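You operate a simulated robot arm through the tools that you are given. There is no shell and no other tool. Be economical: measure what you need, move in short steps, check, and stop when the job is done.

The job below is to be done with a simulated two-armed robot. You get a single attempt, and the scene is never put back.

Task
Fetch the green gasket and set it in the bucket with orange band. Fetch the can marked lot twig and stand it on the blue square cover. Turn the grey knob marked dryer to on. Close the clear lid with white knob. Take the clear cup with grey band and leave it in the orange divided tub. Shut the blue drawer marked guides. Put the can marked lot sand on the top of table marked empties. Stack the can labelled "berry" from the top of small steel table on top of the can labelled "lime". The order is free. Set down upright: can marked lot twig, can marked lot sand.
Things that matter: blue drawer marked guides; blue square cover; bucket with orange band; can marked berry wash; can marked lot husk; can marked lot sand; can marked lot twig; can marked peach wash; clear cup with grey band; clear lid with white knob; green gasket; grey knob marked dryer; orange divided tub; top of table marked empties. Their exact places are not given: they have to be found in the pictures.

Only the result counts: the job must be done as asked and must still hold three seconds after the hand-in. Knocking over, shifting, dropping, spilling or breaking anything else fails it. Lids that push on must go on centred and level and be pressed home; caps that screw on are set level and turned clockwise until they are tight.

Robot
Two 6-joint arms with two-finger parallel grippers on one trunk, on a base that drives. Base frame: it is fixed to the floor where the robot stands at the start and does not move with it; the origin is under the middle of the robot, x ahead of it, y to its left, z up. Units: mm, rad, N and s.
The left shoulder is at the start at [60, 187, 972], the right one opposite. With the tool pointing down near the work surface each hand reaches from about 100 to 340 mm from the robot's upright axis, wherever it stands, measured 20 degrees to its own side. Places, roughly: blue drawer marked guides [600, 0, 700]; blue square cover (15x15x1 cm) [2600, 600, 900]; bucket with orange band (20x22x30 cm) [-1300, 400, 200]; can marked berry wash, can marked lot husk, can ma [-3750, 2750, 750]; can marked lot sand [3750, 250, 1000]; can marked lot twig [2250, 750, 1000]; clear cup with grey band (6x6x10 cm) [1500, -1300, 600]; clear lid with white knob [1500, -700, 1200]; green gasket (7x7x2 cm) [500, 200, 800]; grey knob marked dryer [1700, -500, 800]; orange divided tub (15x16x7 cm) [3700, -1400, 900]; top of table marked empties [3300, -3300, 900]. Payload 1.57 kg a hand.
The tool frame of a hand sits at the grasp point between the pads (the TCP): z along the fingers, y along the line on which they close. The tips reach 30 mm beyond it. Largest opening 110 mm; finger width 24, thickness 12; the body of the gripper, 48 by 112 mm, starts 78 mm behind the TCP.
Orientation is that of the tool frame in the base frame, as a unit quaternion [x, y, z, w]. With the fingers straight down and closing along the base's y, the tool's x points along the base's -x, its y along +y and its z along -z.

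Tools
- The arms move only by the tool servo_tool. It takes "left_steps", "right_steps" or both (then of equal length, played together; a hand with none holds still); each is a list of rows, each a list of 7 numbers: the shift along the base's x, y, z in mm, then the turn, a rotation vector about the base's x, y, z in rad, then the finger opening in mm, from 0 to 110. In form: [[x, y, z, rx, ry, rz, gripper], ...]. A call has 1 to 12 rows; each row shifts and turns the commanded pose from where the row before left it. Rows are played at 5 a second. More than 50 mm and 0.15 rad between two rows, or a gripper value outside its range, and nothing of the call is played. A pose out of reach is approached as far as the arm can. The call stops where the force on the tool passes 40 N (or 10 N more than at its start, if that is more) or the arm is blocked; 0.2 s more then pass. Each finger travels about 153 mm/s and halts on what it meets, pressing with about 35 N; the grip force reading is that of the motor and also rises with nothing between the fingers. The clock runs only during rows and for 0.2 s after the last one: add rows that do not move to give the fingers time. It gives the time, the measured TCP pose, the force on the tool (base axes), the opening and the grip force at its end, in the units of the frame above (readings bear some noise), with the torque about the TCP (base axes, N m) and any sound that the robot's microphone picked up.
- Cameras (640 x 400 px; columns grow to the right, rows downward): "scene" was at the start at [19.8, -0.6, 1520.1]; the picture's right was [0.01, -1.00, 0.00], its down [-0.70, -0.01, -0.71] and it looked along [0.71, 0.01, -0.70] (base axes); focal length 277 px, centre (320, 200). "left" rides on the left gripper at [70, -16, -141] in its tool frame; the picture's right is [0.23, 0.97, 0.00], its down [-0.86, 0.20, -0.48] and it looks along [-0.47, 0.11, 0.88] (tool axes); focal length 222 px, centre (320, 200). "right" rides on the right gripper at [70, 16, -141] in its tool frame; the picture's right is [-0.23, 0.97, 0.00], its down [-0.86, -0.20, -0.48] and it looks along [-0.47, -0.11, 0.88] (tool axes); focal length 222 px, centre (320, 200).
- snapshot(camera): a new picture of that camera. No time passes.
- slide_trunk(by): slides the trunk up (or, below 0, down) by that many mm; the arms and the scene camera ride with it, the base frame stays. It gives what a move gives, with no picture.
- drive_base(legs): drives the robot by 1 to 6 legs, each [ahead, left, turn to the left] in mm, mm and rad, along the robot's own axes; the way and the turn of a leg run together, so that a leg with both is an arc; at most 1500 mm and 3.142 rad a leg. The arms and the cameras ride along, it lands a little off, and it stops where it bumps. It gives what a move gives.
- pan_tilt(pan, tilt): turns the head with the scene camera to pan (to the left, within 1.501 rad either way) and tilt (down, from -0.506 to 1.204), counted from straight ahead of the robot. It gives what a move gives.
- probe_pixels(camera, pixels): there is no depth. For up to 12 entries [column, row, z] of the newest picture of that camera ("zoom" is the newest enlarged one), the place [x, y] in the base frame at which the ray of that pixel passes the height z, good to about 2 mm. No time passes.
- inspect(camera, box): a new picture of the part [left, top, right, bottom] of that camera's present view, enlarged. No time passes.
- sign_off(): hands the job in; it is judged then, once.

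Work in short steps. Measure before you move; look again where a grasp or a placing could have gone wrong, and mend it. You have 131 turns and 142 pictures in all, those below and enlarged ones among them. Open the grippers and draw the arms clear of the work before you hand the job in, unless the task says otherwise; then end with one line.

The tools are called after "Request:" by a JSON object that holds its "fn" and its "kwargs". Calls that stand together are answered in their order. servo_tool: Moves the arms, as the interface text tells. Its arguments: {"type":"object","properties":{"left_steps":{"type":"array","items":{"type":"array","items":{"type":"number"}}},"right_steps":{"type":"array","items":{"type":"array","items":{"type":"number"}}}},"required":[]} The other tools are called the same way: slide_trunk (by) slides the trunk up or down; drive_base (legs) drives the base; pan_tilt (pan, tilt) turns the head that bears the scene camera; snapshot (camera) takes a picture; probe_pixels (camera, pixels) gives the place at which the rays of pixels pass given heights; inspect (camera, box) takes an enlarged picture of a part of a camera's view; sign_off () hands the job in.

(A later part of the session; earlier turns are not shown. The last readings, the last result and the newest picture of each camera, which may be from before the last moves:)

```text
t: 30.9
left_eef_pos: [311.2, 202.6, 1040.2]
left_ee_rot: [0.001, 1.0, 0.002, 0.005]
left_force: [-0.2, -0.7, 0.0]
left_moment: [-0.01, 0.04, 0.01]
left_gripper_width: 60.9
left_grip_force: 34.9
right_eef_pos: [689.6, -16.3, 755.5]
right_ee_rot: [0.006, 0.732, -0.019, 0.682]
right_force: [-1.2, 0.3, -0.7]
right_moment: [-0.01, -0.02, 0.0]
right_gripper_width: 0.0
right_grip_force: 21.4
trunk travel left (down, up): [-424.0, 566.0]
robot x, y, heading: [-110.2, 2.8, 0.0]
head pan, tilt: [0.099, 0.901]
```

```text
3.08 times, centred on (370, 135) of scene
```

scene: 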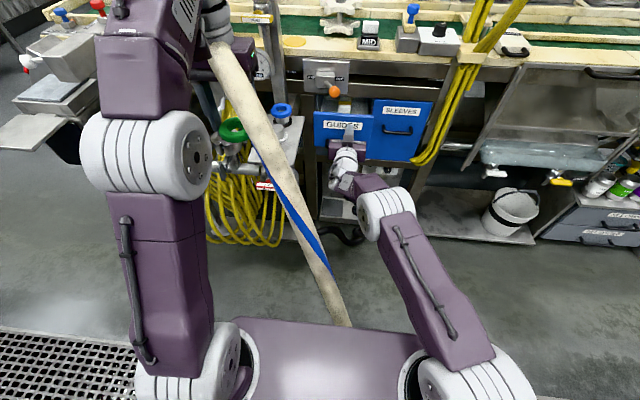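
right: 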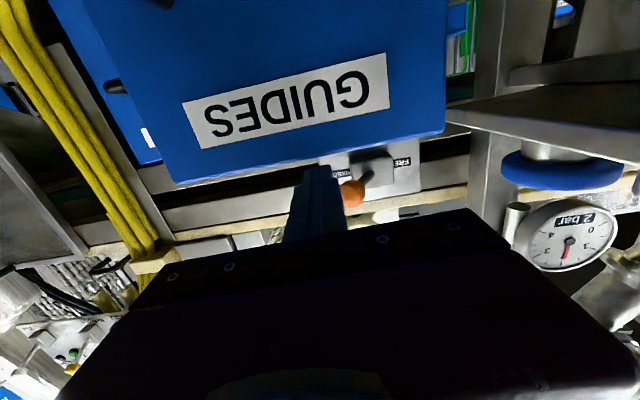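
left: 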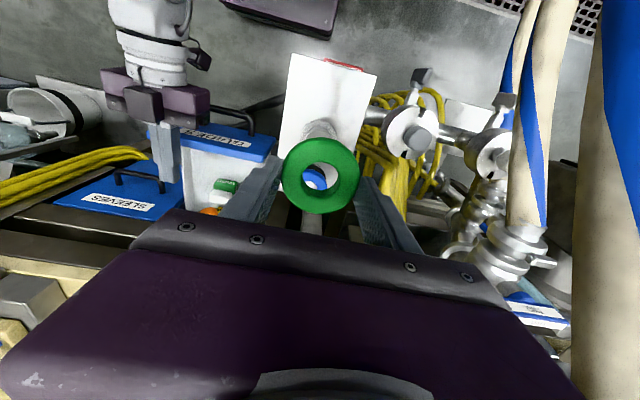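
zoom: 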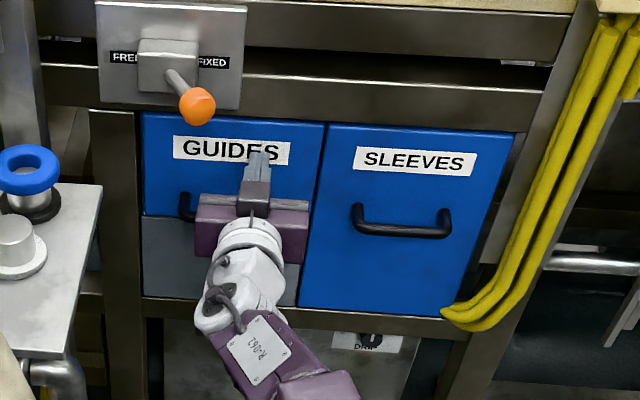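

Nearly flush, with no end-stop force yet. I drive a further 15 mm.

Request:
{"fn": "drive_base", "kwargs": {"legs": [[14, 0, 0]]}}

Request:
{"fn": "inspect", "kwargs": {"camera": "scene", "box": [270, 70, 470, 200]}}

```text
t: 31.7
left_eef_pos: [315.6, 201.7, 1041.4]
left_ee_rot: [0.0, 1.0, 0.002, 0.006]
left_force: [0.0, 0.5, -0.7]
left_moment: [-0.02, -0.03, 0.01]
left_gripper_width: 61.0
left_grip_force: 34.9
right_eef_pos: [694.2, -15.1, 758.4]
right_ee_rot: [0.007, 0.729, -0.02, 0.684]
right_force: [-20.8, -2.9, 4.2]
right_moment: [0.06, -0.38, 0.06]
right_gripper_width: 0.0
right_grip_force: 21.2
trunk travel left (down, up): [-424.0, 566.0]
robot x, y, heading: [-97.7, -0.6, -0.001]
head pan, tilt: [0.099, 0.901]
stopped in leg 1: the force on the tool passed its limit at 92 N (the readings are from after the stop); the commanded pose is now the measured one
```

```text
3.08 times, centred on (370, 135) of scene
```

zoom: 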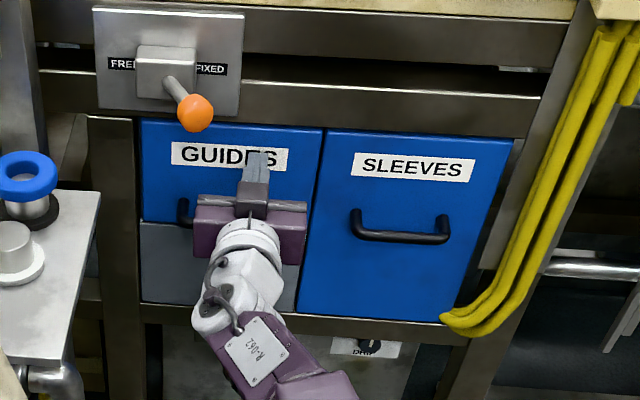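

The drawer hit its end stop and is flush. I back away 250 mm and fold the right hand to point down again.

Request:
{"fn": "drive_base", "kwargs": {"legs": [[-250, 0, 0]]}}

Request:
{"fn": "servo_tool", "kwargs": {"right_steps": [[-30, -12, 15, 0, 0.1428, 0, 0], [-30, -12, 15, 0, 0.1428, 0, 0], [-30, -12, 15, 0, 0.1428, 0, 0], [-30, -12, 15, 0, 0.1428, 0, 0], [-30, -12, 15, 0, 0.1428, 0, 0], [-30, -12, 15, 0, 0.1428, 0, 0], [-30, -12, 15, 0, 0.1428, 0, 0], [-30, -12, 15, 0, 0.1428, 0, 0], [-30, -12, 15, 0, 0.1428, 0, 0], [-30, -12, 15, 0, 0.1428, 0, 0], [-30, -12, 15, 0, 0.1, 0, 0]]}}

Request:
{"fn": "pan_tilt", "kwargs": {"pan": 0, "tilt": 0.6}}

Request:
{"fn": "snapshot", "kwargs": {"camera": "scene"}}

Request:
{"fn": "pan_tilt", "kwargs": {"pan": 1.5, "tilt": 0.6}}

Request:
{"fn": "snapshot", "kwargs": {"camera": "scene"}}

Request:
{"fn": "pan_tilt", "kwargs": {"pan": -1.5, "tilt": 0.6}}

Request:
{"fn": "snapshot", "kwargs": {"camera": "scene"}}

```text
t: 33.5
left_eef_pos: [107.3, 202.4, 1039.9]
left_ee_rot: [0.0, 1.0, 0.001, 0.006]
left_force: [0.4, -0.5, -0.4]
left_moment: [-0.05, 0.04, -0.01]
left_gripper_width: 61.0
left_grip_force: 34.5
right_eef_pos: [482.2, -13.3, 756.2]
right_ee_rot: [0.007, 0.73, -0.02, 0.683]
right_force: [0.2, -0.5, 0.4]
right_moment: [0.02, -0.03, 0.04]
right_gripper_width: 0.0
right_grip_force: 21.3
trunk travel left (down, up): [-424.0, 566.0]
robot x, y, heading: [-314.0, -0.6, -0.001]
head pan, tilt: [0.099, 0.901]
stopped in leg 1: the robot was blocked; the commanded pose is now the measured one
```

```text
t: 35.9
left_eef_pos: [103.9, 202.0, 1041.1]
left_ee_rot: [0.001, 1.0, 0.001, 0.007]
left_force: [-0.1, -0.1, 0.1]
left_moment: [0.0, 0.03, -0.04]
left_gripper_width: 60.9
left_grip_force: 35.9
right_eef_pos: [148.0, -149.0, 922.5]
right_ee_rot: [-0.009, 1.0, -0.018, -0.01]
right_force: [-1.0, -0.9, 0.0]
right_moment: [-0.03, -0.04, 0.0]
right_gripper_width: 0.0
right_grip_force: 20.9
trunk travel left (down, up): [-424.0, 566.0]
robot x, y, heading: [-316.4, -4.6, 0.002]
head pan, tilt: [0.099, 0.901]
```

```text
t: 36.6
left_eef_pos: [105.0, 201.8, 1041.0]
left_ee_rot: [0.0, 1.0, 0.002, 0.007]
left_force: [-0.4, 0.8, -0.8]
left_moment: [-0.01, -0.02, -0.01]
left_gripper_width: 60.9
left_grip_force: 34.8
right_eef_pos: [149.6, -149.2, 919.9]
right_ee_rot: [-0.009, 1.0, -0.019, -0.01]
right_force: [0.1, -0.2, -0.1]
right_moment: [0.01, 0.02, -0.01]
right_gripper_width: 0.1
right_grip_force: 21.1
trunk travel left (down, up): [-424.0, 566.0]
robot x, y, heading: [-314.7, -0.3, -0.002]
head pan, tilt: [0.0, 0.6]
```

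```text
105 pictures are left
```

scene: 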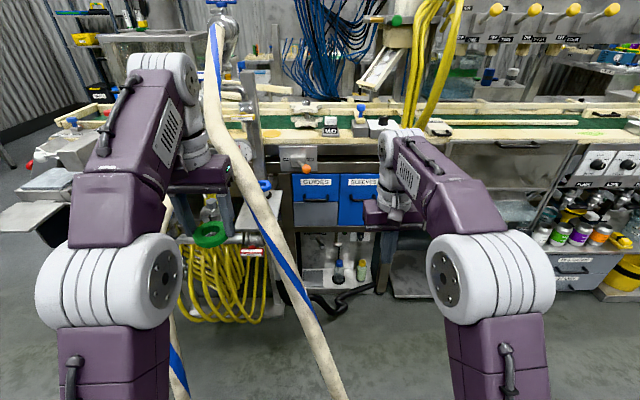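

```text
t: 38.2
left_eef_pos: [105.7, 202.6, 1041.1]
left_ee_rot: [0.0, 1.0, 0.001, 0.007]
left_force: [0.2, -0.1, 0.3]
left_moment: [-0.02, 0.02, 0.01]
left_gripper_width: 61.3
left_grip_force: 35.2
right_eef_pos: [151.4, -148.4, 921.1]
right_ee_rot: [-0.008, 1.0, -0.02, -0.01]
right_force: [-0.9, 0.1, -0.4]
right_moment: [0.0, 0.02, -0.03]
right_gripper_width: 0.1
right_grip_force: 21.4
trunk travel left (down, up): [-424.0, 566.0]
robot x, y, heading: [-315.4, -0.9, 0.0]
head pan, tilt: [1.499, 0.6]
```

```text
104 pictures are left
```

scene: 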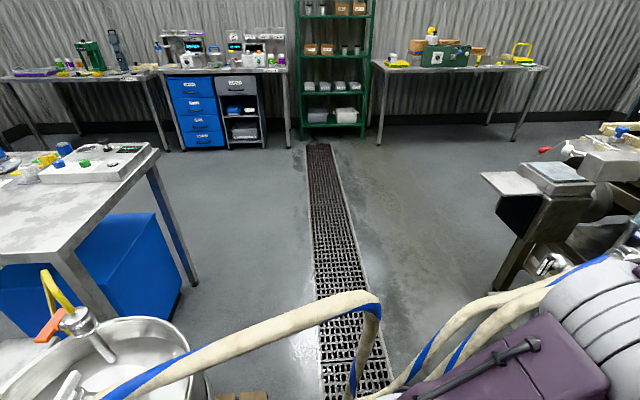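

```text
t: 40.9
left_eef_pos: [105.1, 201.7, 1039.8]
left_ee_rot: [0.0, 1.0, 0.002, 0.007]
left_force: [0.7, -0.2, 0.2]
left_moment: [-0.01, 0.0, 0.02]
left_gripper_width: 60.9
left_grip_force: 34.7
right_eef_pos: [150.1, -148.6, 921.0]
right_ee_rot: [-0.008, 1.0, -0.02, -0.011]
right_force: [0.1, -0.3, -0.2]
right_moment: [0.0, 0.02, -0.02]
right_gripper_width: 0.0
right_grip_force: 21.1
trunk travel left (down, up): [-424.0, 566.0]
robot x, y, heading: [-313.7, 4.6, -0.003]
head pan, tilt: [-1.499, 0.6]
```

```text
103 pictures are left
```

scene: 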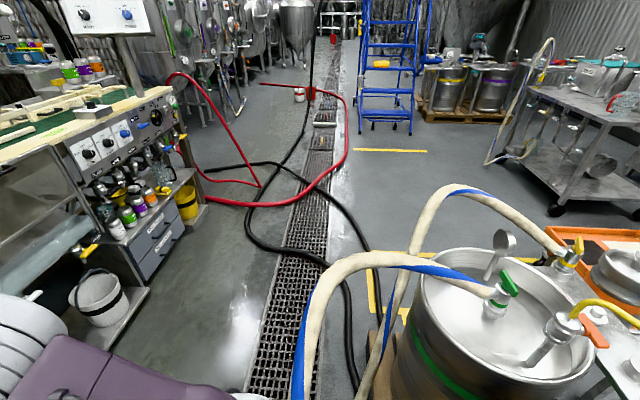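

The drawer is flush. Kegs stand right behind the robot, so I need floor positions. I probe the newest view, then look left again for probing.

Request:
{"fn": "probe_pixels", "kwargs": {"camera": "scene", "pixels": [[378, 370, 0], [95, 352, 0], [205, 215, 0], [385, 310, 0], [555, 210, 0], [415, 280, 600], [600, 350, 600], [500, 300, 600], [640, 215, 700], [40, 225, 900]]}}

Request:
{"fn": "pan_tilt", "kwargs": {"pan": 1.5, "tilt": 0.75}}

Request:
{"fn": "snapshot", "kwargs": {"camera": "scene"}}

Request:
{"fn": "probe_pixels", "kwargs": {"camera": "scene", "pixels": [[190, 230, 0], [150, 270, 0], [158, 100, 900], [50, 200, 900], [200, 380, 0], [240, 380, 0], [490, 200, 0], [485, 125, 800], [190, 310, 600]]}}

```text
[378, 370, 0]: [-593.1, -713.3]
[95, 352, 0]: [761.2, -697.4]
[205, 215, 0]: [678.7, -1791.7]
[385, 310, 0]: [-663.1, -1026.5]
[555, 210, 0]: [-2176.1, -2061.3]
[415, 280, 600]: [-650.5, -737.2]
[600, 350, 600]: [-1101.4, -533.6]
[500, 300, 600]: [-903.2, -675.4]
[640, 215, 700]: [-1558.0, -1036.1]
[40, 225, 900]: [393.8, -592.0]
```

```text
t: 43.5
left_eef_pos: [105.0, 201.9, 1039.5]
left_ee_rot: [0.0, 1.0, 0.002, 0.008]
left_force: [-0.2, 0.6, -1.0]
left_moment: [0.03, 0.01, -0.01]
left_gripper_width: 61.3
left_grip_force: 34.7
right_eef_pos: [150.5, -148.4, 919.7]
right_ee_rot: [-0.008, 1.0, -0.019, -0.011]
right_force: [-0.8, 0.6, -0.5]
right_moment: [-0.01, 0.01, 0.0]
right_gripper_width: 0.0
right_grip_force: 21.6
trunk travel left (down, up): [-424.0, 566.0]
robot x, y, heading: [-315.4, -2.4, -0.002]
head pan, tilt: [1.499, 0.75]
```

```text
102 pictures are left
```

scene: 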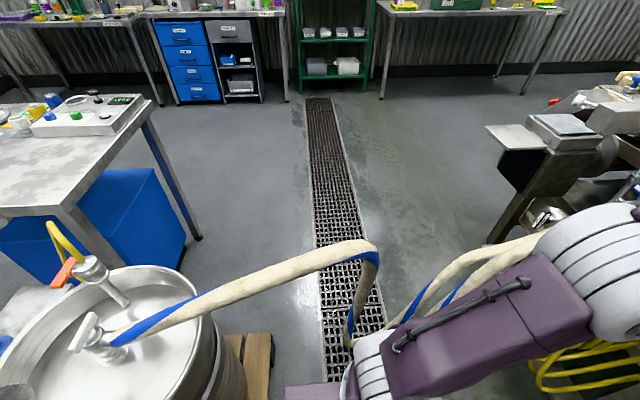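

```text
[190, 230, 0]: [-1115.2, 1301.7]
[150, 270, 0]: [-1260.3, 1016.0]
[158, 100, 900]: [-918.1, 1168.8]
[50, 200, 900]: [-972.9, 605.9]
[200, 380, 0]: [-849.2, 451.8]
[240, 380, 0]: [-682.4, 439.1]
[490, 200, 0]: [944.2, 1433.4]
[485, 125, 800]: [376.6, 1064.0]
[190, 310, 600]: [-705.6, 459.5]
```

The pallet spans about x<−600, y −720…450. I drive left past it to (−265,900), then turn to face backwards-left and look for the bucket.

Request:
{"fn": "drive_base", "kwargs": {"legs": [[50, 450, 0], [0, 450, 0], [0, 0, 1.57], [0, 0, 0.8]]}}

Request:
{"fn": "pan_tilt", "kwargs": {"pan": 0.3, "tilt": 0.6}}

Request:
{"fn": "snapshot", "kwargs": {"camera": "scene"}}

```text
t: 54.6
left_eef_pos: [-715.5, 1042.0, 1041.6]
left_ee_rot: [0.934, -0.357, -0.007, -0.001]
left_force: [0.6, -0.1, -0.6]
left_moment: [0.01, 0.0, -0.02]
left_gripper_width: 61.2
left_grip_force: 35.3
right_eef_pos: [-513.7, 1332.7, 920.0]
right_ee_rot: [0.936, -0.35, 0.017, -0.014]
right_force: [0.0, -0.6, -0.1]
right_moment: [0.01, 0.02, -0.03]
right_gripper_width: 0.0
right_grip_force: 21.2
trunk travel left (down, up): [-424.0, 566.0]
robot x, y, heading: [-267.0, 908.1, 2.405]
head pan, tilt: [1.499, 0.75]
```

```text
t: 56.0
left_eef_pos: [-715.3, 1042.8, 1040.3]
left_ee_rot: [0.933, -0.359, -0.008, -0.001]
left_force: [0.6, 0.7, 0.4]
left_moment: [0.0, -0.03, -0.05]
left_gripper_width: 61.2
left_grip_force: 34.7
right_eef_pos: [-514.7, 1333.2, 920.7]
right_ee_rot: [0.936, -0.351, 0.016, -0.014]
right_force: [-0.6, -0.2, -0.5]
right_moment: [-0.02, 0.0, -0.01]
right_gripper_width: 0.0
right_grip_force: 20.8
trunk travel left (down, up): [-424.0, 566.0]
robot x, y, heading: [-265.8, 911.4, 2.409]
head pan, tilt: [0.3, 0.6]
```

```text
101 pictures are left
```

scene: 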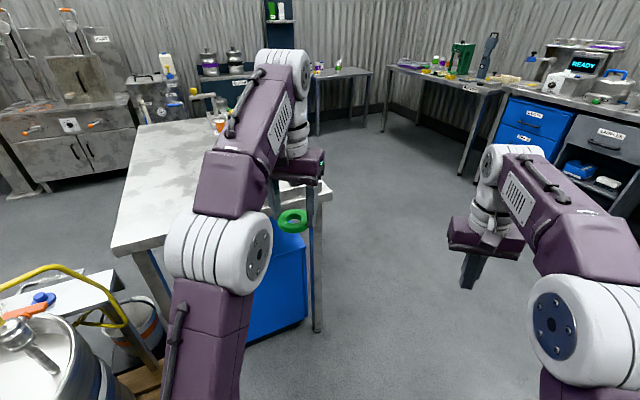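

A white bucket with an orange band shows near (135,325). I pan toward it for a better view.

Request:
{"fn": "pan_tilt", "kwargs": {"pan": 0.85, "tilt": 0.7}}

Request:
{"fn": "snapshot", "kwargs": {"camera": "scene"}}

Request:
{"fn": "probe_pixels", "kwargs": {"camera": "scene", "pixels": [[10, 10, 0], [320, 200, 0]]}}

```text
t: 56.9
left_eef_pos: [-716.0, 1042.7, 1040.5]
left_ee_rot: [0.934, -0.358, -0.007, -0.001]
left_force: [-0.3, 0.2, -0.7]
left_moment: [0.02, -0.01, -0.01]
left_gripper_width: 61.3
left_grip_force: 34.9
right_eef_pos: [-515.7, 1333.2, 921.6]
right_ee_rot: [0.936, -0.351, 0.017, -0.014]
right_force: [-1.2, -0.5, 0.8]
right_moment: [0.01, 0.0, 0.01]
right_gripper_width: 0.1
right_grip_force: 21.9
trunk travel left (down, up): [-424.0, 566.0]
robot x, y, heading: [-268.6, 910.9, 2.402]
head pan, tilt: [0.85, 0.7]
```

```text
100 pictures are left
```

scene: 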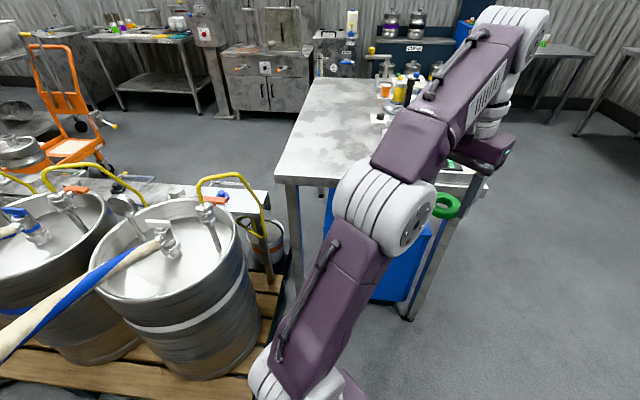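

```text
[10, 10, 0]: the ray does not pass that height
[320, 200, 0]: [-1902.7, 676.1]
```

The bucket is at (263,245), on the pallet between the keg and the table. I enlarge it.

Request:
{"fn": "inspect", "kwargs": {"camera": "scene", "box": [180, 160, 320, 300]}}

Request:
{"fn": "probe_pixels", "kwargs": {"camera": "scene", "pixels": [[263, 225, 300], [263, 225, 350], [263, 225, 400], [240, 222, 350], [284, 228, 350], [290, 180, 900], [268, 195, 600], [215, 205, 600], [280, 285, 130]]}}

```text
2.86 times, centred on (250, 230) of scene
```

zoom: 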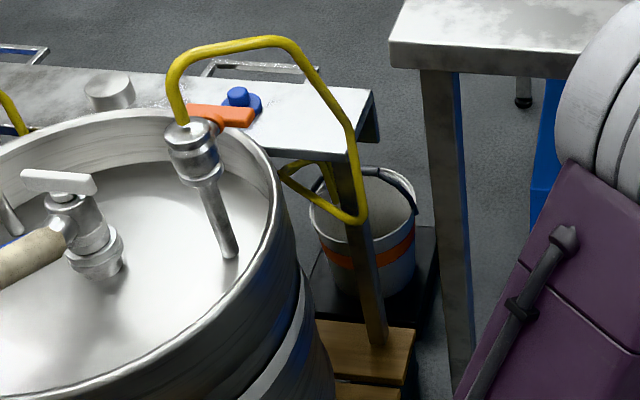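

```text
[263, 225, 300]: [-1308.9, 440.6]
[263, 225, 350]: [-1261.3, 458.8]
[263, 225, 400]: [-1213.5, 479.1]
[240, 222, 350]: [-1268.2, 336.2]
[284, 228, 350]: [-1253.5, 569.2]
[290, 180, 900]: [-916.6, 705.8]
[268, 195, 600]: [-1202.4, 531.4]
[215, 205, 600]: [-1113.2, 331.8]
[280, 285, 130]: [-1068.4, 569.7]
```

The bucket is around (−1305,440), rim near z 330, reachable best from behind (−x side). I probe the table's far extents and obstacles on that side.

Request:
{"fn": "probe_pixels", "kwargs": {"camera": "scene", "pixels": [[316, 78, 900], [383, 82, 900], [275, 178, 900], [205, 118, 0], [235, 115, 0], [305, 108, 0], [112, 175, 0], [100, 110, 0], [555, 125, 0], [30, 178, 600]]}}

Request:
{"fn": "pan_tilt", "kwargs": {"pan": -0.15, "tilt": 0.5}}

Request:
{"fn": "snapshot", "kwargs": {"camera": "scene"}}

Request:
{"fn": "probe_pixels", "kwargs": {"camera": "scene", "pixels": [[100, 180, 0], [250, 170, 0], [330, 150, 0], [400, 200, 0], [500, 250, 0], [600, 250, 0]]}}

```text
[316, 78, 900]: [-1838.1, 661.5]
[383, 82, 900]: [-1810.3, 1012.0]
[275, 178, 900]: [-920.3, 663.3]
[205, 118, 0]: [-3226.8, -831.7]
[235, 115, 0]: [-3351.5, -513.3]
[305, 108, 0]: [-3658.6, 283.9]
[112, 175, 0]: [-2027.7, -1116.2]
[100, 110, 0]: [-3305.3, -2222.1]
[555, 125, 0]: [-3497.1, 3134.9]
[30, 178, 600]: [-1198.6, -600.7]
```

```text
t: 58.2
left_eef_pos: [-716.4, 1042.2, 1040.6]
left_ee_rot: [0.933, -0.359, -0.007, -0.001]
left_force: [-0.6, -0.2, -0.6]
left_moment: [0.03, 0.0, 0.0]
left_gripper_width: 60.8
left_grip_force: 34.9
right_eef_pos: [-514.4, 1334.1, 921.5]
right_ee_rot: [0.936, -0.351, 0.016, -0.015]
right_force: [0.8, -0.3, 0.4]
right_moment: [0.04, -0.01, 0.01]
right_gripper_width: 0.2
right_grip_force: 21.4
trunk travel left (down, up): [-424.0, 566.0]
robot x, y, heading: [-269.1, 913.6, 2.408]
head pan, tilt: [-0.15, 0.499]
```

```text
98 pictures are left
```

scene: 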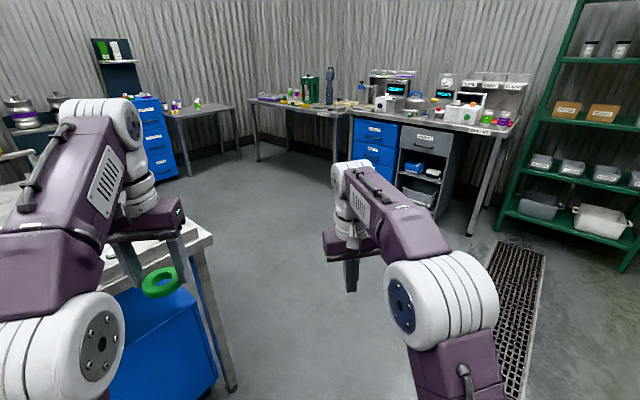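

```text
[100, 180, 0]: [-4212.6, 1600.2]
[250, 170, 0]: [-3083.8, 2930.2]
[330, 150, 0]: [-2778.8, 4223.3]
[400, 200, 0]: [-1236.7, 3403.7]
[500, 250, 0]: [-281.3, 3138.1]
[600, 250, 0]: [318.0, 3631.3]
```

The corridor at y≈1900 is free. I drive to (−269,1900), face −x, go to x≈−2300, then turn to face −y.

Request:
{"fn": "drive_base", "kwargs": {"legs": [[664, -732, 0], [0, 0, 0.736], [1500, 0, 0], [530, 0, 0], [0, 0, 1.571]]}}

Request:
{"fn": "pan_tilt", "kwargs": {"pan": 0.3, "tilt": 0.5}}

Request:
{"fn": "snapshot", "kwargs": {"camera": "scene"}}

```text
t: 79.0
left_eef_pos: [-2103.7, 1480.0, 1040.5]
left_ee_rot: [0.712, 0.702, -0.004, 0.007]
left_force: [0.7, 0.0, -0.7]
left_moment: [-0.01, 0.01, 0.0]
left_gripper_width: 61.4
left_grip_force: 35.0
right_eef_pos: [-2455.9, 1437.8, 920.8]
right_ee_rot: [0.705, 0.709, -0.006, -0.022]
right_force: [-0.3, 0.8, 0.4]
right_moment: [-0.03, -0.01, -0.01]
right_gripper_width: 0.0
right_grip_force: 22.2
trunk travel left (down, up): [-424.0, 566.0]
robot x, y, heading: [-2303.6, 1903.8, -1.587]
head pan, tilt: [-0.15, 0.499]
```

```text
t: 79.9
left_eef_pos: [-2103.3, 1479.9, 1039.8]
left_ee_rot: [0.712, 0.702, -0.005, 0.006]
left_force: [0.3, -0.5, 0.5]
left_moment: [0.01, 0.02, -0.02]
left_gripper_width: 61.4
left_grip_force: 34.6
right_eef_pos: [-2454.5, 1439.6, 921.0]
right_ee_rot: [0.705, 0.709, -0.007, -0.022]
right_force: [-0.7, -0.3, 0.7]
right_moment: [0.0, 0.0, 0.05]
right_gripper_width: 0.0
right_grip_force: 21.2
trunk travel left (down, up): [-424.0, 566.0]
robot x, y, heading: [-2304.1, 1901.5, -1.584]
head pan, tilt: [0.3, 0.499]
```

```text
97 pictures are left
```

scene: 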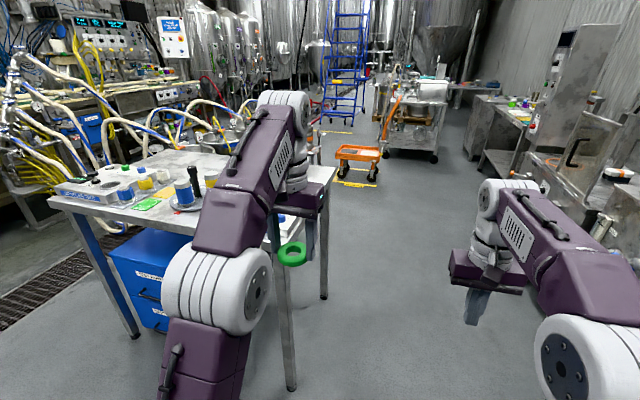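

Clear ahead. I drive forward to y≈330 and turn left to face +x toward the bucket.

Request:
{"fn": "drive_base", "kwargs": {"legs": [[1500, 0, 0], [80, 0, 0], [0, 0, 1.585]]}}

Request:
{"fn": "pan_tilt", "kwargs": {"pan": 0.05, "tilt": 0.6}}

Request:
{"fn": "snapshot", "kwargs": {"camera": "scene"}}

Request:
{"fn": "inspect", "kwargs": {"camera": "scene", "box": [220, 100, 420, 225]}}

```text
t: 91.9
left_eef_pos: [-1916.8, 562.5, 1040.9]
left_ee_rot: [-0.017, 1.0, 0.002, 0.006]
left_force: [-0.4, -1.2, -0.9]
left_moment: [-0.01, -0.01, 0.0]
left_gripper_width: 61.0
left_grip_force: 35.0
right_eef_pos: [-1858.6, 213.0, 921.7]
right_ee_rot: [-0.026, 0.999, -0.02, -0.009]
right_force: [-0.3, -0.8, -0.6]
right_moment: [0.0, -0.01, -0.01]
right_gripper_width: 0.0
right_grip_force: 21.2
trunk travel left (down, up): [-424.0, 566.0]
robot x, y, heading: [-2329.1, 342.9, 0.037]
head pan, tilt: [0.3, 0.499]
```

```text
t: 92.7
left_eef_pos: [-1916.0, 561.7, 1040.2]
left_ee_rot: [-0.018, 1.0, 0.002, 0.008]
left_force: [-0.5, 0.6, 0.8]
left_moment: [-0.03, 0.02, 0.04]
left_gripper_width: 61.2
left_grip_force: 35.2
right_eef_pos: [-1859.8, 213.6, 920.3]
right_ee_rot: [-0.026, 0.999, -0.019, -0.01]
right_force: [-0.2, -0.5, 0.9]
right_moment: [0.0, -0.01, -0.01]
right_gripper_width: 0.0
right_grip_force: 21.4
trunk travel left (down, up): [-424.0, 566.0]
robot x, y, heading: [-2325.8, 347.0, 0.039]
head pan, tilt: [0.051, 0.6]
```

```text
96 pictures are left
```

scene: 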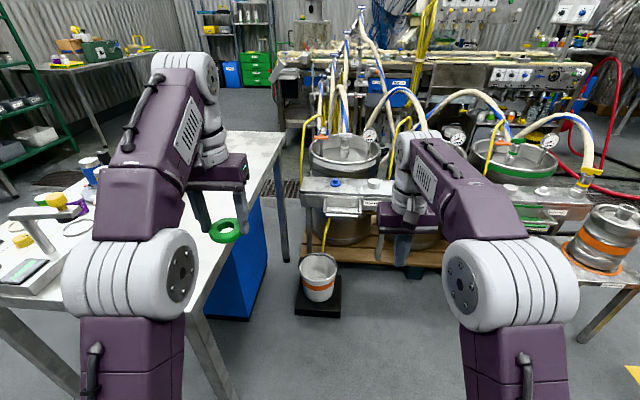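

```text
3.20 times, centred on (320, 162) of scene
```

zoom: 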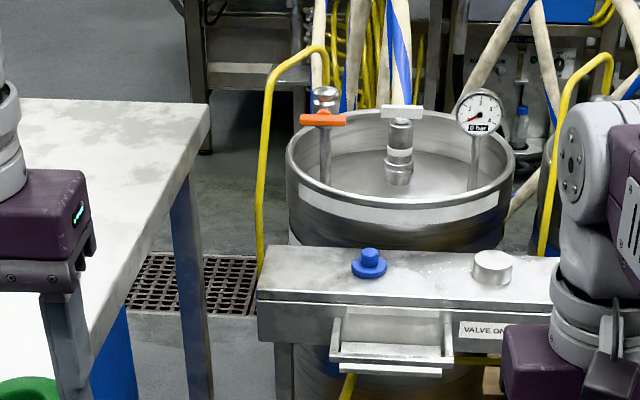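

The bucket stands free in front at (320,278). I probe the rim at several heights and the pad on the floor.

Request:
{"fn": "probe_pixels", "kwargs": {"camera": "scene", "pixels": [[319, 266, 250], [319, 266, 300], [319, 266, 350], [299, 266, 300], [338, 266, 300], [318, 314, 0], [297, 310, 0], [340, 314, 0], [319, 299, 50], [305, 190, 600], [300, 182, 650]]}}

Request:
{"fn": "inspect", "kwargs": {"camera": "scene", "box": [260, 230, 380, 330]}}

```text
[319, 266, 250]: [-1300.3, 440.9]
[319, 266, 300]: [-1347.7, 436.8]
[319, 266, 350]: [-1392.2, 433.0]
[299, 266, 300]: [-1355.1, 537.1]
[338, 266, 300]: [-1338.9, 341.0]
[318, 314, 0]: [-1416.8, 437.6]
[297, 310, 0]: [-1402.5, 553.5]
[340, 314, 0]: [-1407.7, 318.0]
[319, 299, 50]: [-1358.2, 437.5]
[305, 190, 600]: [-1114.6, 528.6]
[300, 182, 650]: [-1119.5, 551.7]
```

```text
4.00 times, centred on (320, 280) of scene
```

zoom: 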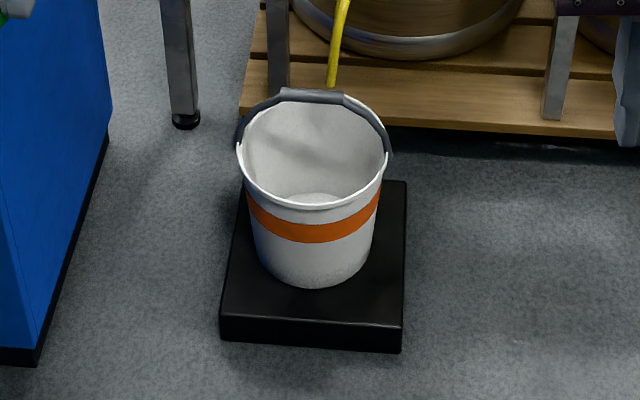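

Bucket centre ≈ (−1315,438), rim z≈270, resting on a low pad. I pull the right hand in, then straighten, shift right and drive forward 600 mm.

Request:
{"fn": "servo_tool", "kwargs": {"right_steps": [[-45, -10, 0, 0, 0, 0, 0], [-45, -10, 0, 0, 0, 0, 0], [-35, -10, 0, 0, 0, 0, 0]]}}

Request:
{"fn": "drive_base", "kwargs": {"legs": [[0, 0, -0.038], [0, -110, 0], [600, 0, 0]]}}

Request:
{"fn": "pan_tilt", "kwargs": {"pan": 0.3, "tilt": 0.9}}

Request:
{"fn": "snapshot", "kwargs": {"camera": "scene"}}

Request:
{"fn": "snapshot", "kwargs": {"camera": "left"}}

```text
t: 93.5
left_eef_pos: [-1917.4, 561.7, 1041.5]
left_ee_rot: [-0.017, 1.0, 0.001, 0.007]
left_force: [-0.8, 0.4, 0.2]
left_moment: [0.04, 0.0, 0.01]
left_gripper_width: 61.0
left_grip_force: 35.5
right_eef_pos: [-1986.7, 185.8, 923.0]
right_ee_rot: [-0.027, 0.999, -0.02, -0.008]
right_force: [-0.8, 0.1, -0.2]
right_moment: [-0.02, 0.01, -0.01]
right_gripper_width: 0.1
right_grip_force: 20.9
trunk travel left (down, up): [-424.0, 566.0]
robot x, y, heading: [-2329.7, 344.9, 0.039]
head pan, tilt: [0.051, 0.6]
```

```text
t: 98.0
left_eef_pos: [-1305.4, 436.5, 1039.9]
left_ee_rot: [0.0, 1.0, 0.002, 0.007]
left_force: [0.0, -0.7, 0.7]
left_moment: [0.01, 0.0, -0.03]
left_gripper_width: 61.1
left_grip_force: 35.3
right_eef_pos: [-1384.6, 62.2, 921.8]
right_ee_rot: [-0.01, 1.0, -0.019, -0.01]
right_force: [0.0, 0.7, 0.1]
right_moment: [-0.01, 0.04, 0.03]
right_gripper_width: 0.0
right_grip_force: 21.3
trunk travel left (down, up): [-424.0, 566.0]
robot x, y, heading: [-1723.1, 230.9, 0.004]
head pan, tilt: [0.051, 0.6]
```

```text
t: 98.8
left_eef_pos: [-1305.0, 435.0, 1040.5]
left_ee_rot: [0.0, 1.0, 0.002, 0.007]
left_force: [0.0, 0.7, -0.1]
left_moment: [0.01, 0.0, -0.02]
left_gripper_width: 61.0
left_grip_force: 35.0
right_eef_pos: [-1385.6, 63.1, 923.8]
right_ee_rot: [-0.01, 1.0, -0.019, -0.011]
right_force: [-0.5, -0.8, 0.0]
right_moment: [-0.01, 0.02, 0.0]
right_gripper_width: 0.1
right_grip_force: 21.0
trunk travel left (down, up): [-424.0, 566.0]
robot x, y, heading: [-1727.1, 230.7, -0.001]
head pan, tilt: [0.3, 0.901]
```

```text
93 pictures are left
```

scene: 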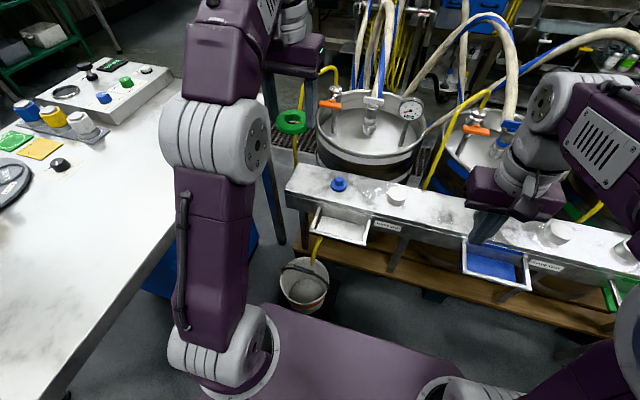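

```text
92 pictures are left
```

left: 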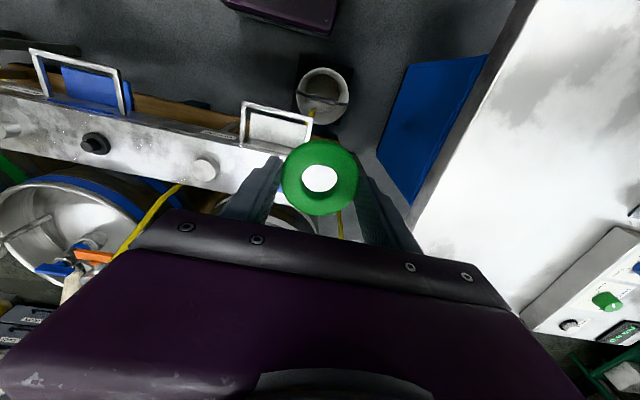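

I enlarge the bucket from both cameras to see the handle and the tray overhang.

Request:
{"fn": "inspect", "kwargs": {"camera": "left", "box": [230, 40, 420, 160]}}

Request:
{"fn": "inspect", "kwargs": {"camera": "scene", "box": [240, 160, 440, 330]}}

Request:
{"fn": "probe_pixels", "kwargs": {"camera": "left", "pixels": [[324, 95, 270], [324, 68, 270], [324, 124, 270], [296, 95, 270], [351, 98, 270], [245, 104, 620], [313, 118, 620], [245, 104, 560], [300, 145, 620]]}}

Request:
{"fn": "probe_pixels", "kwargs": {"camera": "scene", "pixels": [[304, 284, 270], [318, 208, 620], [316, 232, 620], [316, 232, 560], [367, 243, 620], [367, 243, 560]]}}

```text
3.33 times, centred on (325, 100) of left
```

zoom: 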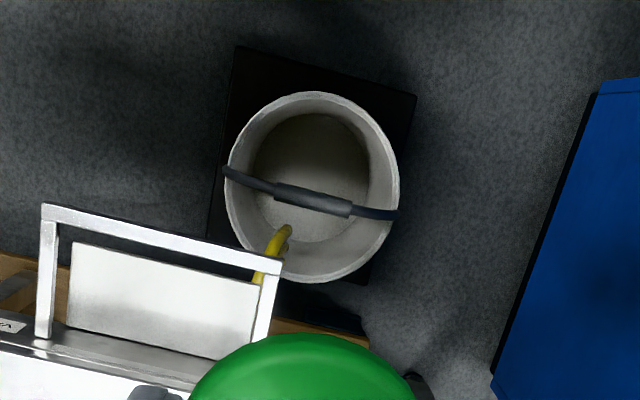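

```text
2.35 times, centred on (340, 245) of scene
```

zoom: 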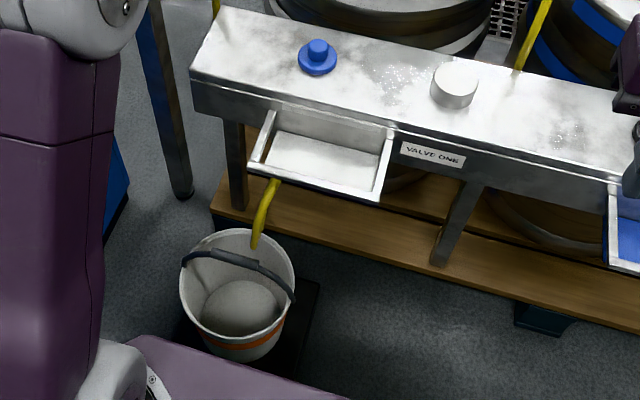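

```text
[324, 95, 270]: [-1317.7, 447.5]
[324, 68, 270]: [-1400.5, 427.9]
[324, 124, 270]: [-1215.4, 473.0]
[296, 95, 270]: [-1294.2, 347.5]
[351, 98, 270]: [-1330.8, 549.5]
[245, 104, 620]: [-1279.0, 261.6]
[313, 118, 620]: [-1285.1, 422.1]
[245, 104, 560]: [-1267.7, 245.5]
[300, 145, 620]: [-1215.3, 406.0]
```

```text
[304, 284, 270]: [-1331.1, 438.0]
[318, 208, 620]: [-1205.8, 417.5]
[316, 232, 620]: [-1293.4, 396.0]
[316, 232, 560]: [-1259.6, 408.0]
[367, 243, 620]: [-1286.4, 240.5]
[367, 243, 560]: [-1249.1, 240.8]
```

The bucket's handle stands up across the middle, so I aim for the near half. I triangulate the handle and rim.

Request:
{"fn": "probe_pixels", "kwargs": {"camera": "left", "pixels": [[322.6, 100.6, 250], [322.6, 100.6, 300], [322.6, 100.6, 350], [322, 67.5, 250], [327, 124, 250], [296.5, 96, 250], [349, 100, 250], [335, 152, 50], [349, 126, 50]]}}

Request:
{"fn": "probe_pixels", "kwargs": {"camera": "scene", "pixels": [[303.8, 270.5, 250], [303.8, 270.5, 300], [303.8, 270.5, 350], [302, 257.5, 250], [308, 308, 250], [280, 280, 250]]}}

```text
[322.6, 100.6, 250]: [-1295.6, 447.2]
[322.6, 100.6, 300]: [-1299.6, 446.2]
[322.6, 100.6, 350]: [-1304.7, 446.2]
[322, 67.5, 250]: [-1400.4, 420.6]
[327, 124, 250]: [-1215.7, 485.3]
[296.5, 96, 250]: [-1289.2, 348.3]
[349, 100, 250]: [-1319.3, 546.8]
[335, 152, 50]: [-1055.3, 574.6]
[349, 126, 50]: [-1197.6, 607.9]
```

```text
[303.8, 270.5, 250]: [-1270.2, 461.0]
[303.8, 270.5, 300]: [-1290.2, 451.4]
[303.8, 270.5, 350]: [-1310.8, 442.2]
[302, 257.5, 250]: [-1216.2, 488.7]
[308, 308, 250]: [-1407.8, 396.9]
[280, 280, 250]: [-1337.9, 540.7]
```

Handle ≈ x −1304, z 335; rim front x −1402. Target drop (−1354,448). Before lowering the trunk I check how far the left elbow sticks out toward the table (edge y≈663).

Request:
{"fn": "probe_pixels", "kwargs": {"camera": "scene", "pixels": [[160, 140, 1000], [160, 140, 1100], [160, 140, 1200], [168, 350, 800], [150, 245, 900], [80, 370, 900]]}}

```text
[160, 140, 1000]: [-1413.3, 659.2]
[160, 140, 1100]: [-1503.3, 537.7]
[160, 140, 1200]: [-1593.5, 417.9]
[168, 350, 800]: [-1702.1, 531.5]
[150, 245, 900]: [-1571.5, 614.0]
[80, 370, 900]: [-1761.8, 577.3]
```

Table edge is y≈650 at z≈850 and the elbow would pass close. I tuck the right hand in, shift the robot right and turn it a bit left for more clearance.

Request:
{"fn": "servo_tool", "kwargs": {"right_steps": [[-45, -10, 0, 0, 0, 0, 0], [-40, -10, 0, 0, 0, 0, 0]]}}

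Request:
{"fn": "drive_base", "kwargs": {"legs": [[0, -105, 0], [0, 0, 0.35], [30, 0, 0]]}}

Request:
{"fn": "slide_trunk", "kwargs": {"by": -230}}

Request:
{"fn": "pan_tilt", "kwargs": {"pan": 0.2, "tilt": 0.9}}

Request:
{"fn": "snapshot", "kwargs": {"camera": "scene"}}

```text
t: 99.5
left_eef_pos: [-1305.0, 436.9, 1039.9]
left_ee_rot: [-0.002, 1.0, 0.001, 0.007]
left_force: [-0.4, 0.6, -1.0]
left_moment: [-0.02, -0.01, 0.0]
left_gripper_width: 61.2
left_grip_force: 34.8
right_eef_pos: [-1469.6, 41.4, 922.8]
right_ee_rot: [-0.01, 1.0, -0.019, -0.009]
right_force: [-0.4, 0.7, 0.4]
right_moment: [-0.05, -0.01, 0.02]
right_gripper_width: 0.0
right_grip_force: 21.1
trunk travel left (down, up): [-424.0, 566.0]
robot x, y, heading: [-1723.6, 235.7, -0.001]
head pan, tilt: [0.3, 0.901]
```

```text
t: 102.2
left_eef_pos: [-1372.8, 473.8, 1039.5]
left_ee_rot: [-0.178, 0.984, 0.003, 0.006]
left_force: [0.6, -0.2, -0.1]
left_moment: [-0.03, 0.04, -0.01]
left_gripper_width: 61.2
left_grip_force: 34.7
right_eef_pos: [-1390.2, 46.5, 922.0]
right_ee_rot: [-0.186, 0.982, -0.021, -0.008]
right_force: [0.8, -0.4, 0.5]
right_moment: [0.0, 0.0, -0.01]
right_gripper_width: 0.2
right_grip_force: 21.5
trunk travel left (down, up): [-424.0, 566.0]
robot x, y, heading: [-1694.0, 132.6, 0.359]
head pan, tilt: [0.3, 0.901]
```

```text
t: 104.6
left_eef_pos: [-1375.5, 472.3, 811.0]
left_ee_rot: [-0.178, 0.984, 0.003, 0.006]
left_force: [-0.2, 0.1, -0.4]
left_moment: [-0.02, 0.0, 0.01]
left_gripper_width: 61.1
left_grip_force: 34.8
right_eef_pos: [-1390.4, 46.6, 692.3]
right_ee_rot: [-0.187, 0.982, -0.021, -0.006]
right_force: [0.7, -0.8, 0.1]
right_moment: [0.04, 0.0, 0.02]
right_gripper_width: 0.0
right_grip_force: 20.9
trunk travel left (down, up): [-194.0, 796.0]
robot x, y, heading: [-1697.3, 136.4, 0.359]
head pan, tilt: [0.3, 0.901]
```

```text
t: 105.3
left_eef_pos: [-1373.7, 473.1, 810.0]
left_ee_rot: [-0.178, 0.984, 0.003, 0.007]
left_force: [-0.2, -0.9, -0.2]
left_moment: [0.01, 0.02, -0.05]
left_gripper_width: 61.1
left_grip_force: 35.2
right_eef_pos: [-1390.2, 46.5, 693.9]
right_ee_rot: [-0.187, 0.982, -0.02, -0.006]
right_force: [0.4, -0.4, 0.3]
right_moment: [-0.01, -0.02, -0.01]
right_gripper_width: 0.0
right_grip_force: 21.3
trunk travel left (down, up): [-194.0, 796.0]
robot x, y, heading: [-1695.7, 136.1, 0.355]
head pan, tilt: [0.201, 0.901]
```

```text
89 pictures are left
```

scene: 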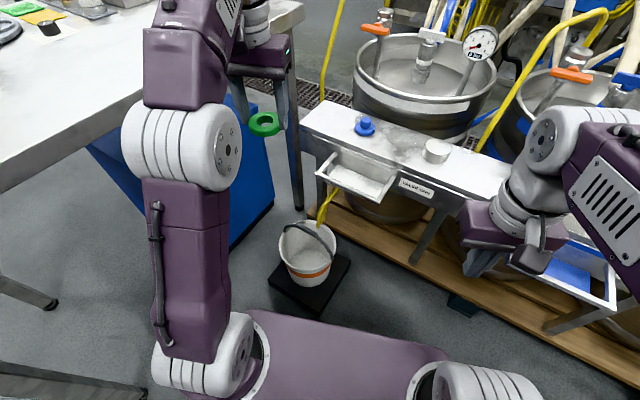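

I tuck the right hand back further, lower the trunk another 185 mm, and bring the left hand over (−1354,448) with fingers closing along y.

Request:
{"fn": "servo_tool", "kwargs": {"right_steps": [[-40, -15, 0, 0, 0, 0, 0], [-40, -15, 0, 0, 0, 0, 0], [0, 0, 0, 0, 0, 0, 0], [0, 0, 0, 0, 0, 0, 0]], "left_steps": [[5, -8, 0, 0, 0, -0.12, 50], [5, -8, 0, 0, 0, -0.12, 50], [10, -9, 0, 0, 0, -0.12, 50], [0, 0, 0, 0, 0, 0, 50]]}}

Request:
{"fn": "slide_trunk", "kwargs": {"by": -185}}

Request:
{"fn": "servo_tool", "kwargs": {"left_steps": [[0, 0, -45, 0, 0, 0, 50], [0, 0, -45, 0, 0, 0, 50], [0, 0, -45, 0, 0, 0, 50], [0, 0, -45, 0, 0, 0, 50]]}}

Request:
{"fn": "snapshot", "kwargs": {"camera": "left"}}

Request:
{"fn": "snapshot", "kwargs": {"camera": "scene"}}

```text
t: 106.3
left_eef_pos: [-1354.9, 445.0, 806.4]
left_ee_rot: [0.002, 1.0, 0.003, 0.009]
left_force: [-0.5, 0.0, 0.2]
left_moment: [0.05, -0.01, -0.03]
left_gripper_width: 61.1
left_grip_force: 35.2
left hand out of reach, approached as far as the arm can: row 3
right_eef_pos: [-1392.3, 46.1, 689.3]
right_ee_rot: [-0.188, 0.982, -0.021, -0.007]
right_force: [-1.3, 0.5, -0.2]
right_moment: [-0.04, 0.02, 0.0]
right_gripper_width: 0.2
right_grip_force: 21.8
right hand out of reach, approached as far as the arm can: row 1, 2
trunk travel left (down, up): [-194.0, 796.0]
robot x, y, heading: [-1697.4, 132.2, 0.361]
head pan, tilt: [0.201, 0.901]
```

```text
t: 108.3
left_eef_pos: [-1355.7, 446.8, 621.8]
left_ee_rot: [0.0, 1.0, 0.002, 0.009]
left_force: [0.7, 0.5, -0.5]
left_moment: [-0.01, 0.01, 0.0]
left_gripper_width: 61.1
left_grip_force: 35.1
right_eef_pos: [-1392.7, 45.9, 505.4]
right_ee_rot: [-0.187, 0.982, -0.021, -0.007]
right_force: [-1.1, 0.0, 0.4]
right_moment: [0.01, -0.03, 0.0]
right_gripper_width: 0.0
right_grip_force: 21.4
trunk travel left (down, up): [-9.0, 981.0]
robot x, y, heading: [-1697.6, 135.5, 0.361]
head pan, tilt: [0.201, 0.901]
```

```text
t: 109.3
left_eef_pos: [-1358.0, 447.7, 441.7]
left_ee_rot: [0.001, 1.0, 0.002, 0.009]
left_force: [0.1, -0.4, -0.5]
left_moment: [-0.01, -0.03, 0.0]
left_gripper_width: 61.4
left_grip_force: 35.1
right_eef_pos: [-1393.5, 45.2, 504.4]
right_ee_rot: [-0.186, 0.982, -0.021, -0.007]
right_force: [0.7, -0.2, -0.5]
right_moment: [0.01, -0.02, 0.04]
right_gripper_width: 0.0
right_grip_force: 21.2
trunk travel left (down, up): [-9.0, 981.0]
robot x, y, heading: [-1696.0, 136.6, 0.351]
head pan, tilt: [0.201, 0.901]
```

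```text
88 pictures are left
```

left: 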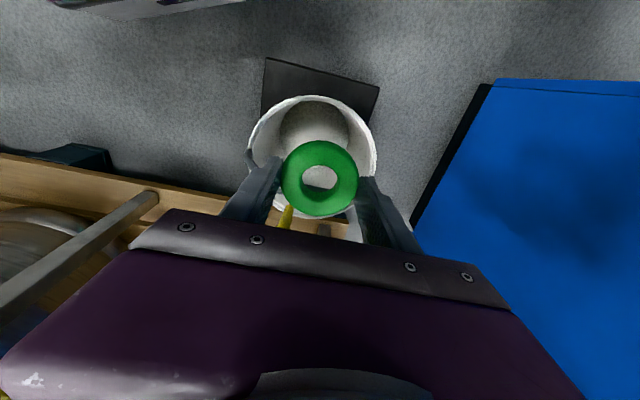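

```text
87 pictures are left
```

scene: 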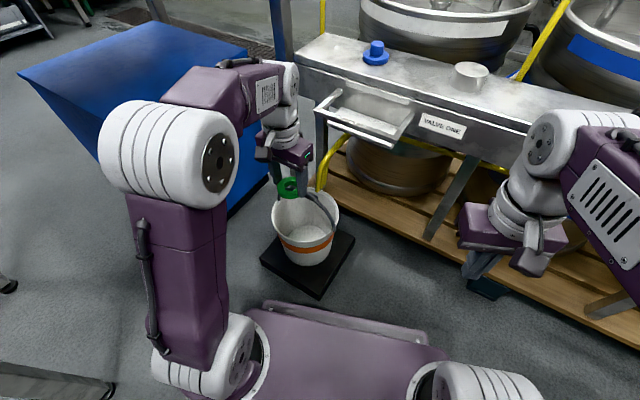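

I check the rim in the left view at z 250 before lowering in.

Request:
{"fn": "probe_pixels", "kwargs": {"camera": "left", "pixels": [[312, 96, 250], [248, 155, 250], [377, 155, 250], [320, 178, 440]]}}

Request:
{"fn": "inspect", "kwargs": {"camera": "scene", "box": [230, 140, 390, 280]}}

```text
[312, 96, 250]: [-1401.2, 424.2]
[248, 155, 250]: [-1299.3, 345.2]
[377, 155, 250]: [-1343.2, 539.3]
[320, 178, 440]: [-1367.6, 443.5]
```

```text
2.86 times, centred on (310, 210) of scene
```

zoom: 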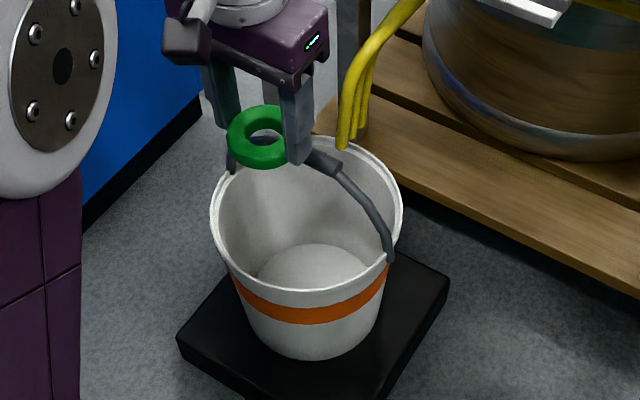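

Aligned over the near half. I shift +7 in x, lower to z≈200 and check before releasing.

Request:
{"fn": "servo_tool", "kwargs": {"left_steps": [[7, 0, -40, 0, 0, 0, 50], [0, 0, -40, 0, 0, 0, 50], [0, 0, -40, 0, 0, 0, 50], [0, 0, -40, 0, 0, 0, 50], [0, 0, -40, 0, 0, 0, 50], [0, 0, -40, 0, 0, 0, 50]]}}

Request:
{"fn": "inspect", "kwargs": {"camera": "scene", "box": [230, 140, 390, 280]}}

```text
t: 110.5
left_eef_pos: [-1344.4, 448.1, 268.6]
left_ee_rot: [0.001, 1.0, 0.004, 0.017]
left_force: [-5.2, -3.1, 15.9]
left_moment: [0.01, -1.01, -0.2]
left_gripper_width: 61.0
left_grip_force: 35.1
right_eef_pos: [-1394.2, 45.7, 504.9]
right_ee_rot: [-0.186, 0.982, -0.019, -0.007]
right_force: [-0.8, -0.3, -0.1]
right_moment: [0.01, -0.02, 0.03]
right_gripper_width: 0.1
right_grip_force: 21.5
trunk travel left (down, up): [-9.0, 981.0]
robot x, y, heading: [-1696.2, 137.7, 0.359]
head pan, tilt: [0.201, 0.901]
stopped in row 5 (left hand): the force on the tool passed its limit at 73 N (the readings are from after the stop); the commanded pose is now the measured one
```

```text
2.86 times, centred on (310, 210) of scene
```

zoom: 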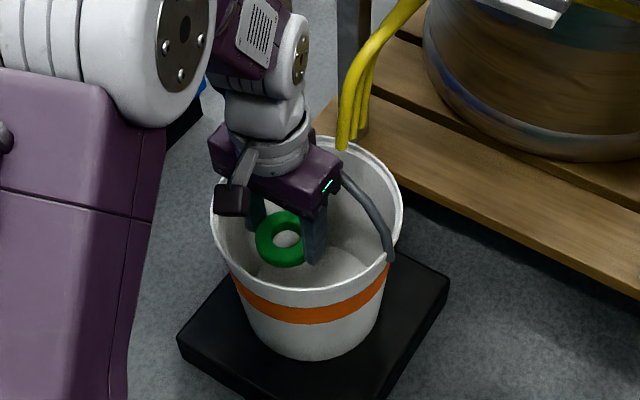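

The gripper body touched the standing handle; the gasket is already well inside the rim. I ease off slightly and release.

Request:
{"fn": "servo_tool", "kwargs": {"left_steps": [[-4, 0, 5, 0, 0, 0, 50], [0, 0, 0, 0, 0, 0, 72], [0, 0, 0, 0, 0, 0, 85], [0, 0, 0, 0, 0, 0, 85], [0, 0, 40, 0, 0, 0, 85], [0, 0, 45, 0, 0, 0, 85], [0, 0, 45, 0, 0, 0, 85], [0, 0, 45, 0, 0, 0, 85]]}}

Request:
{"fn": "inspect", "kwargs": {"camera": "scene", "box": [230, 140, 390, 280]}}

```text
t: 112.2
left_eef_pos: [-1351.6, 446.7, 447.3]
left_ee_rot: [0.0, 1.0, 0.005, 0.015]
left_force: [-0.1, 0.9, -0.3]
left_moment: [-0.02, 0.01, 0.03]
left_gripper_width: 84.9
left_grip_force: 0.1
right_eef_pos: [-1393.0, 45.2, 505.9]
right_ee_rot: [-0.186, 0.982, -0.021, -0.007]
right_force: [0.9, 0.1, 0.2]
right_moment: [0.01, 0.01, 0.01]
right_gripper_width: 0.0
right_grip_force: 21.3
trunk travel left (down, up): [-9.0, 981.0]
robot x, y, heading: [-1701.2, 136.2, 0.359]
head pan, tilt: [0.201, 0.901]
```

```text
2.86 times, centred on (310, 210) of scene
```

zoom: 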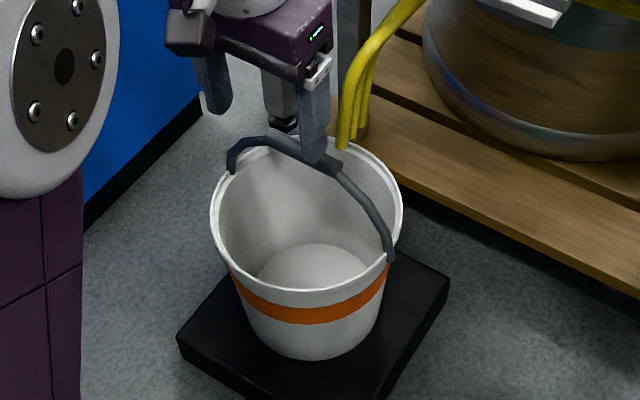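

The bucket is unmoved; I check with the left camera that the gasket lies inside.

Request:
{"fn": "inspect", "kwargs": {"camera": "left", "box": [220, 60, 420, 240]}}

```text
2.22 times, centred on (320, 150) of left
```

zoom: 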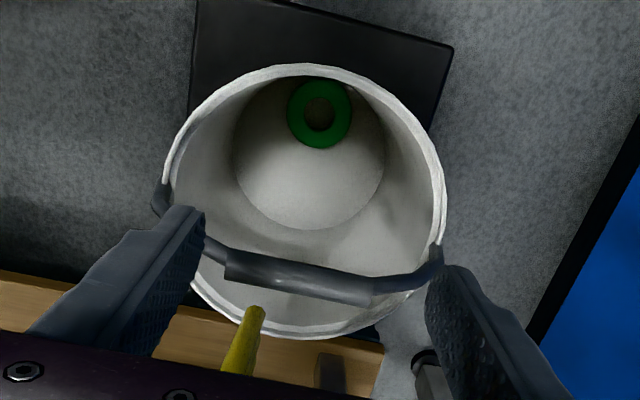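

The gasket is in the bucket. I back off, raise the trunk, and drive toward the cans' table near (−3750,2750).

Request:
{"fn": "drive_base", "kwargs": {"legs": [[-500, 0, 0]]}}

Request:
{"fn": "slide_trunk", "kwargs": {"by": 520}}

Request:
{"fn": "drive_base", "kwargs": {"legs": [[0, 0, 1.216], [0, 230, 0], [1500, 0, 0], [400, 0, 0], [0, 0, 0.7]]}}

Request:
{"fn": "pan_tilt", "kwargs": {"pan": 0.1, "tilt": 0.5}}

Request:
{"fn": "snapshot", "kwargs": {"camera": "scene"}}

```text
t: 115.1
left_eef_pos: [-1807.1, 273.2, 447.2]
left_ee_rot: [0.008, 1.0, 0.004, 0.016]
left_force: [0.4, 0.2, -0.1]
left_moment: [0.01, 0.02, -0.01]
left_gripper_width: 85.2
left_grip_force: 0.0
right_eef_pos: [-1853.5, -126.2, 504.3]
right_ee_rot: [-0.179, 0.984, -0.021, -0.008]
right_force: [-1.0, -0.3, -0.4]
right_moment: [-0.01, 0.02, 0.0]
right_gripper_width: 0.1
right_grip_force: 21.7
trunk travel left (down, up): [-9.0, 981.0]
robot x, y, heading: [-2155.2, -30.7, 0.339]
head pan, tilt: [0.201, 0.901]
```

```text
refused: 520 is not a number from -400 to 400
```

```text
t: 131.3
left_eef_pos: [-2816.8, 2174.4, 446.6]
left_ee_rot: [0.821, -0.57, -0.015, -0.005]
left_force: [-0.6, 0.5, -0.7]
left_moment: [-0.02, -0.02, -0.01]
left_gripper_width: 85.0
left_grip_force: 0.3
right_eef_pos: [-2426.2, 2276.4, 504.6]
right_ee_rot: [0.913, -0.407, 0.019, -0.013]
right_force: [-0.2, 0.0, 0.4]
right_moment: [-0.02, -0.02, 0.0]
right_gripper_width: 0.3
right_grip_force: 21.8
trunk travel left (down, up): [-9.0, 981.0]
robot x, y, heading: [-2406.2, 1962.2, 2.285]
head pan, tilt: [0.201, 0.901]
```

```text
t: 132.2
left_eef_pos: [-2816.3, 2175.9, 447.3]
left_ee_rot: [0.821, -0.571, -0.016, -0.006]
left_force: [0.1, 0.6, 0.3]
left_moment: [-0.01, -0.03, -0.02]
left_gripper_width: 84.9
left_grip_force: 0.0
right_eef_pos: [-2426.4, 2276.3, 504.0]
right_ee_rot: [0.913, -0.406, 0.018, -0.013]
right_force: [-0.7, -0.4, 0.1]
right_moment: [0.03, 0.0, 0.02]
right_gripper_width: 0.1
right_grip_force: 21.4
trunk travel left (down, up): [-9.0, 981.0]
robot x, y, heading: [-2404.9, 1958.4, 2.286]
head pan, tilt: [0.099, 0.499]
```

```text
82 pictures are left
```

scene: 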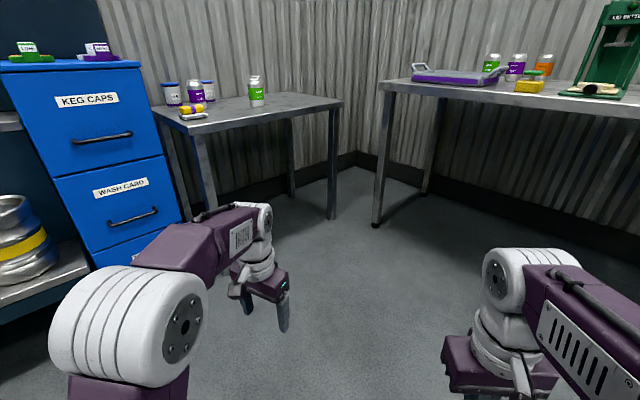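

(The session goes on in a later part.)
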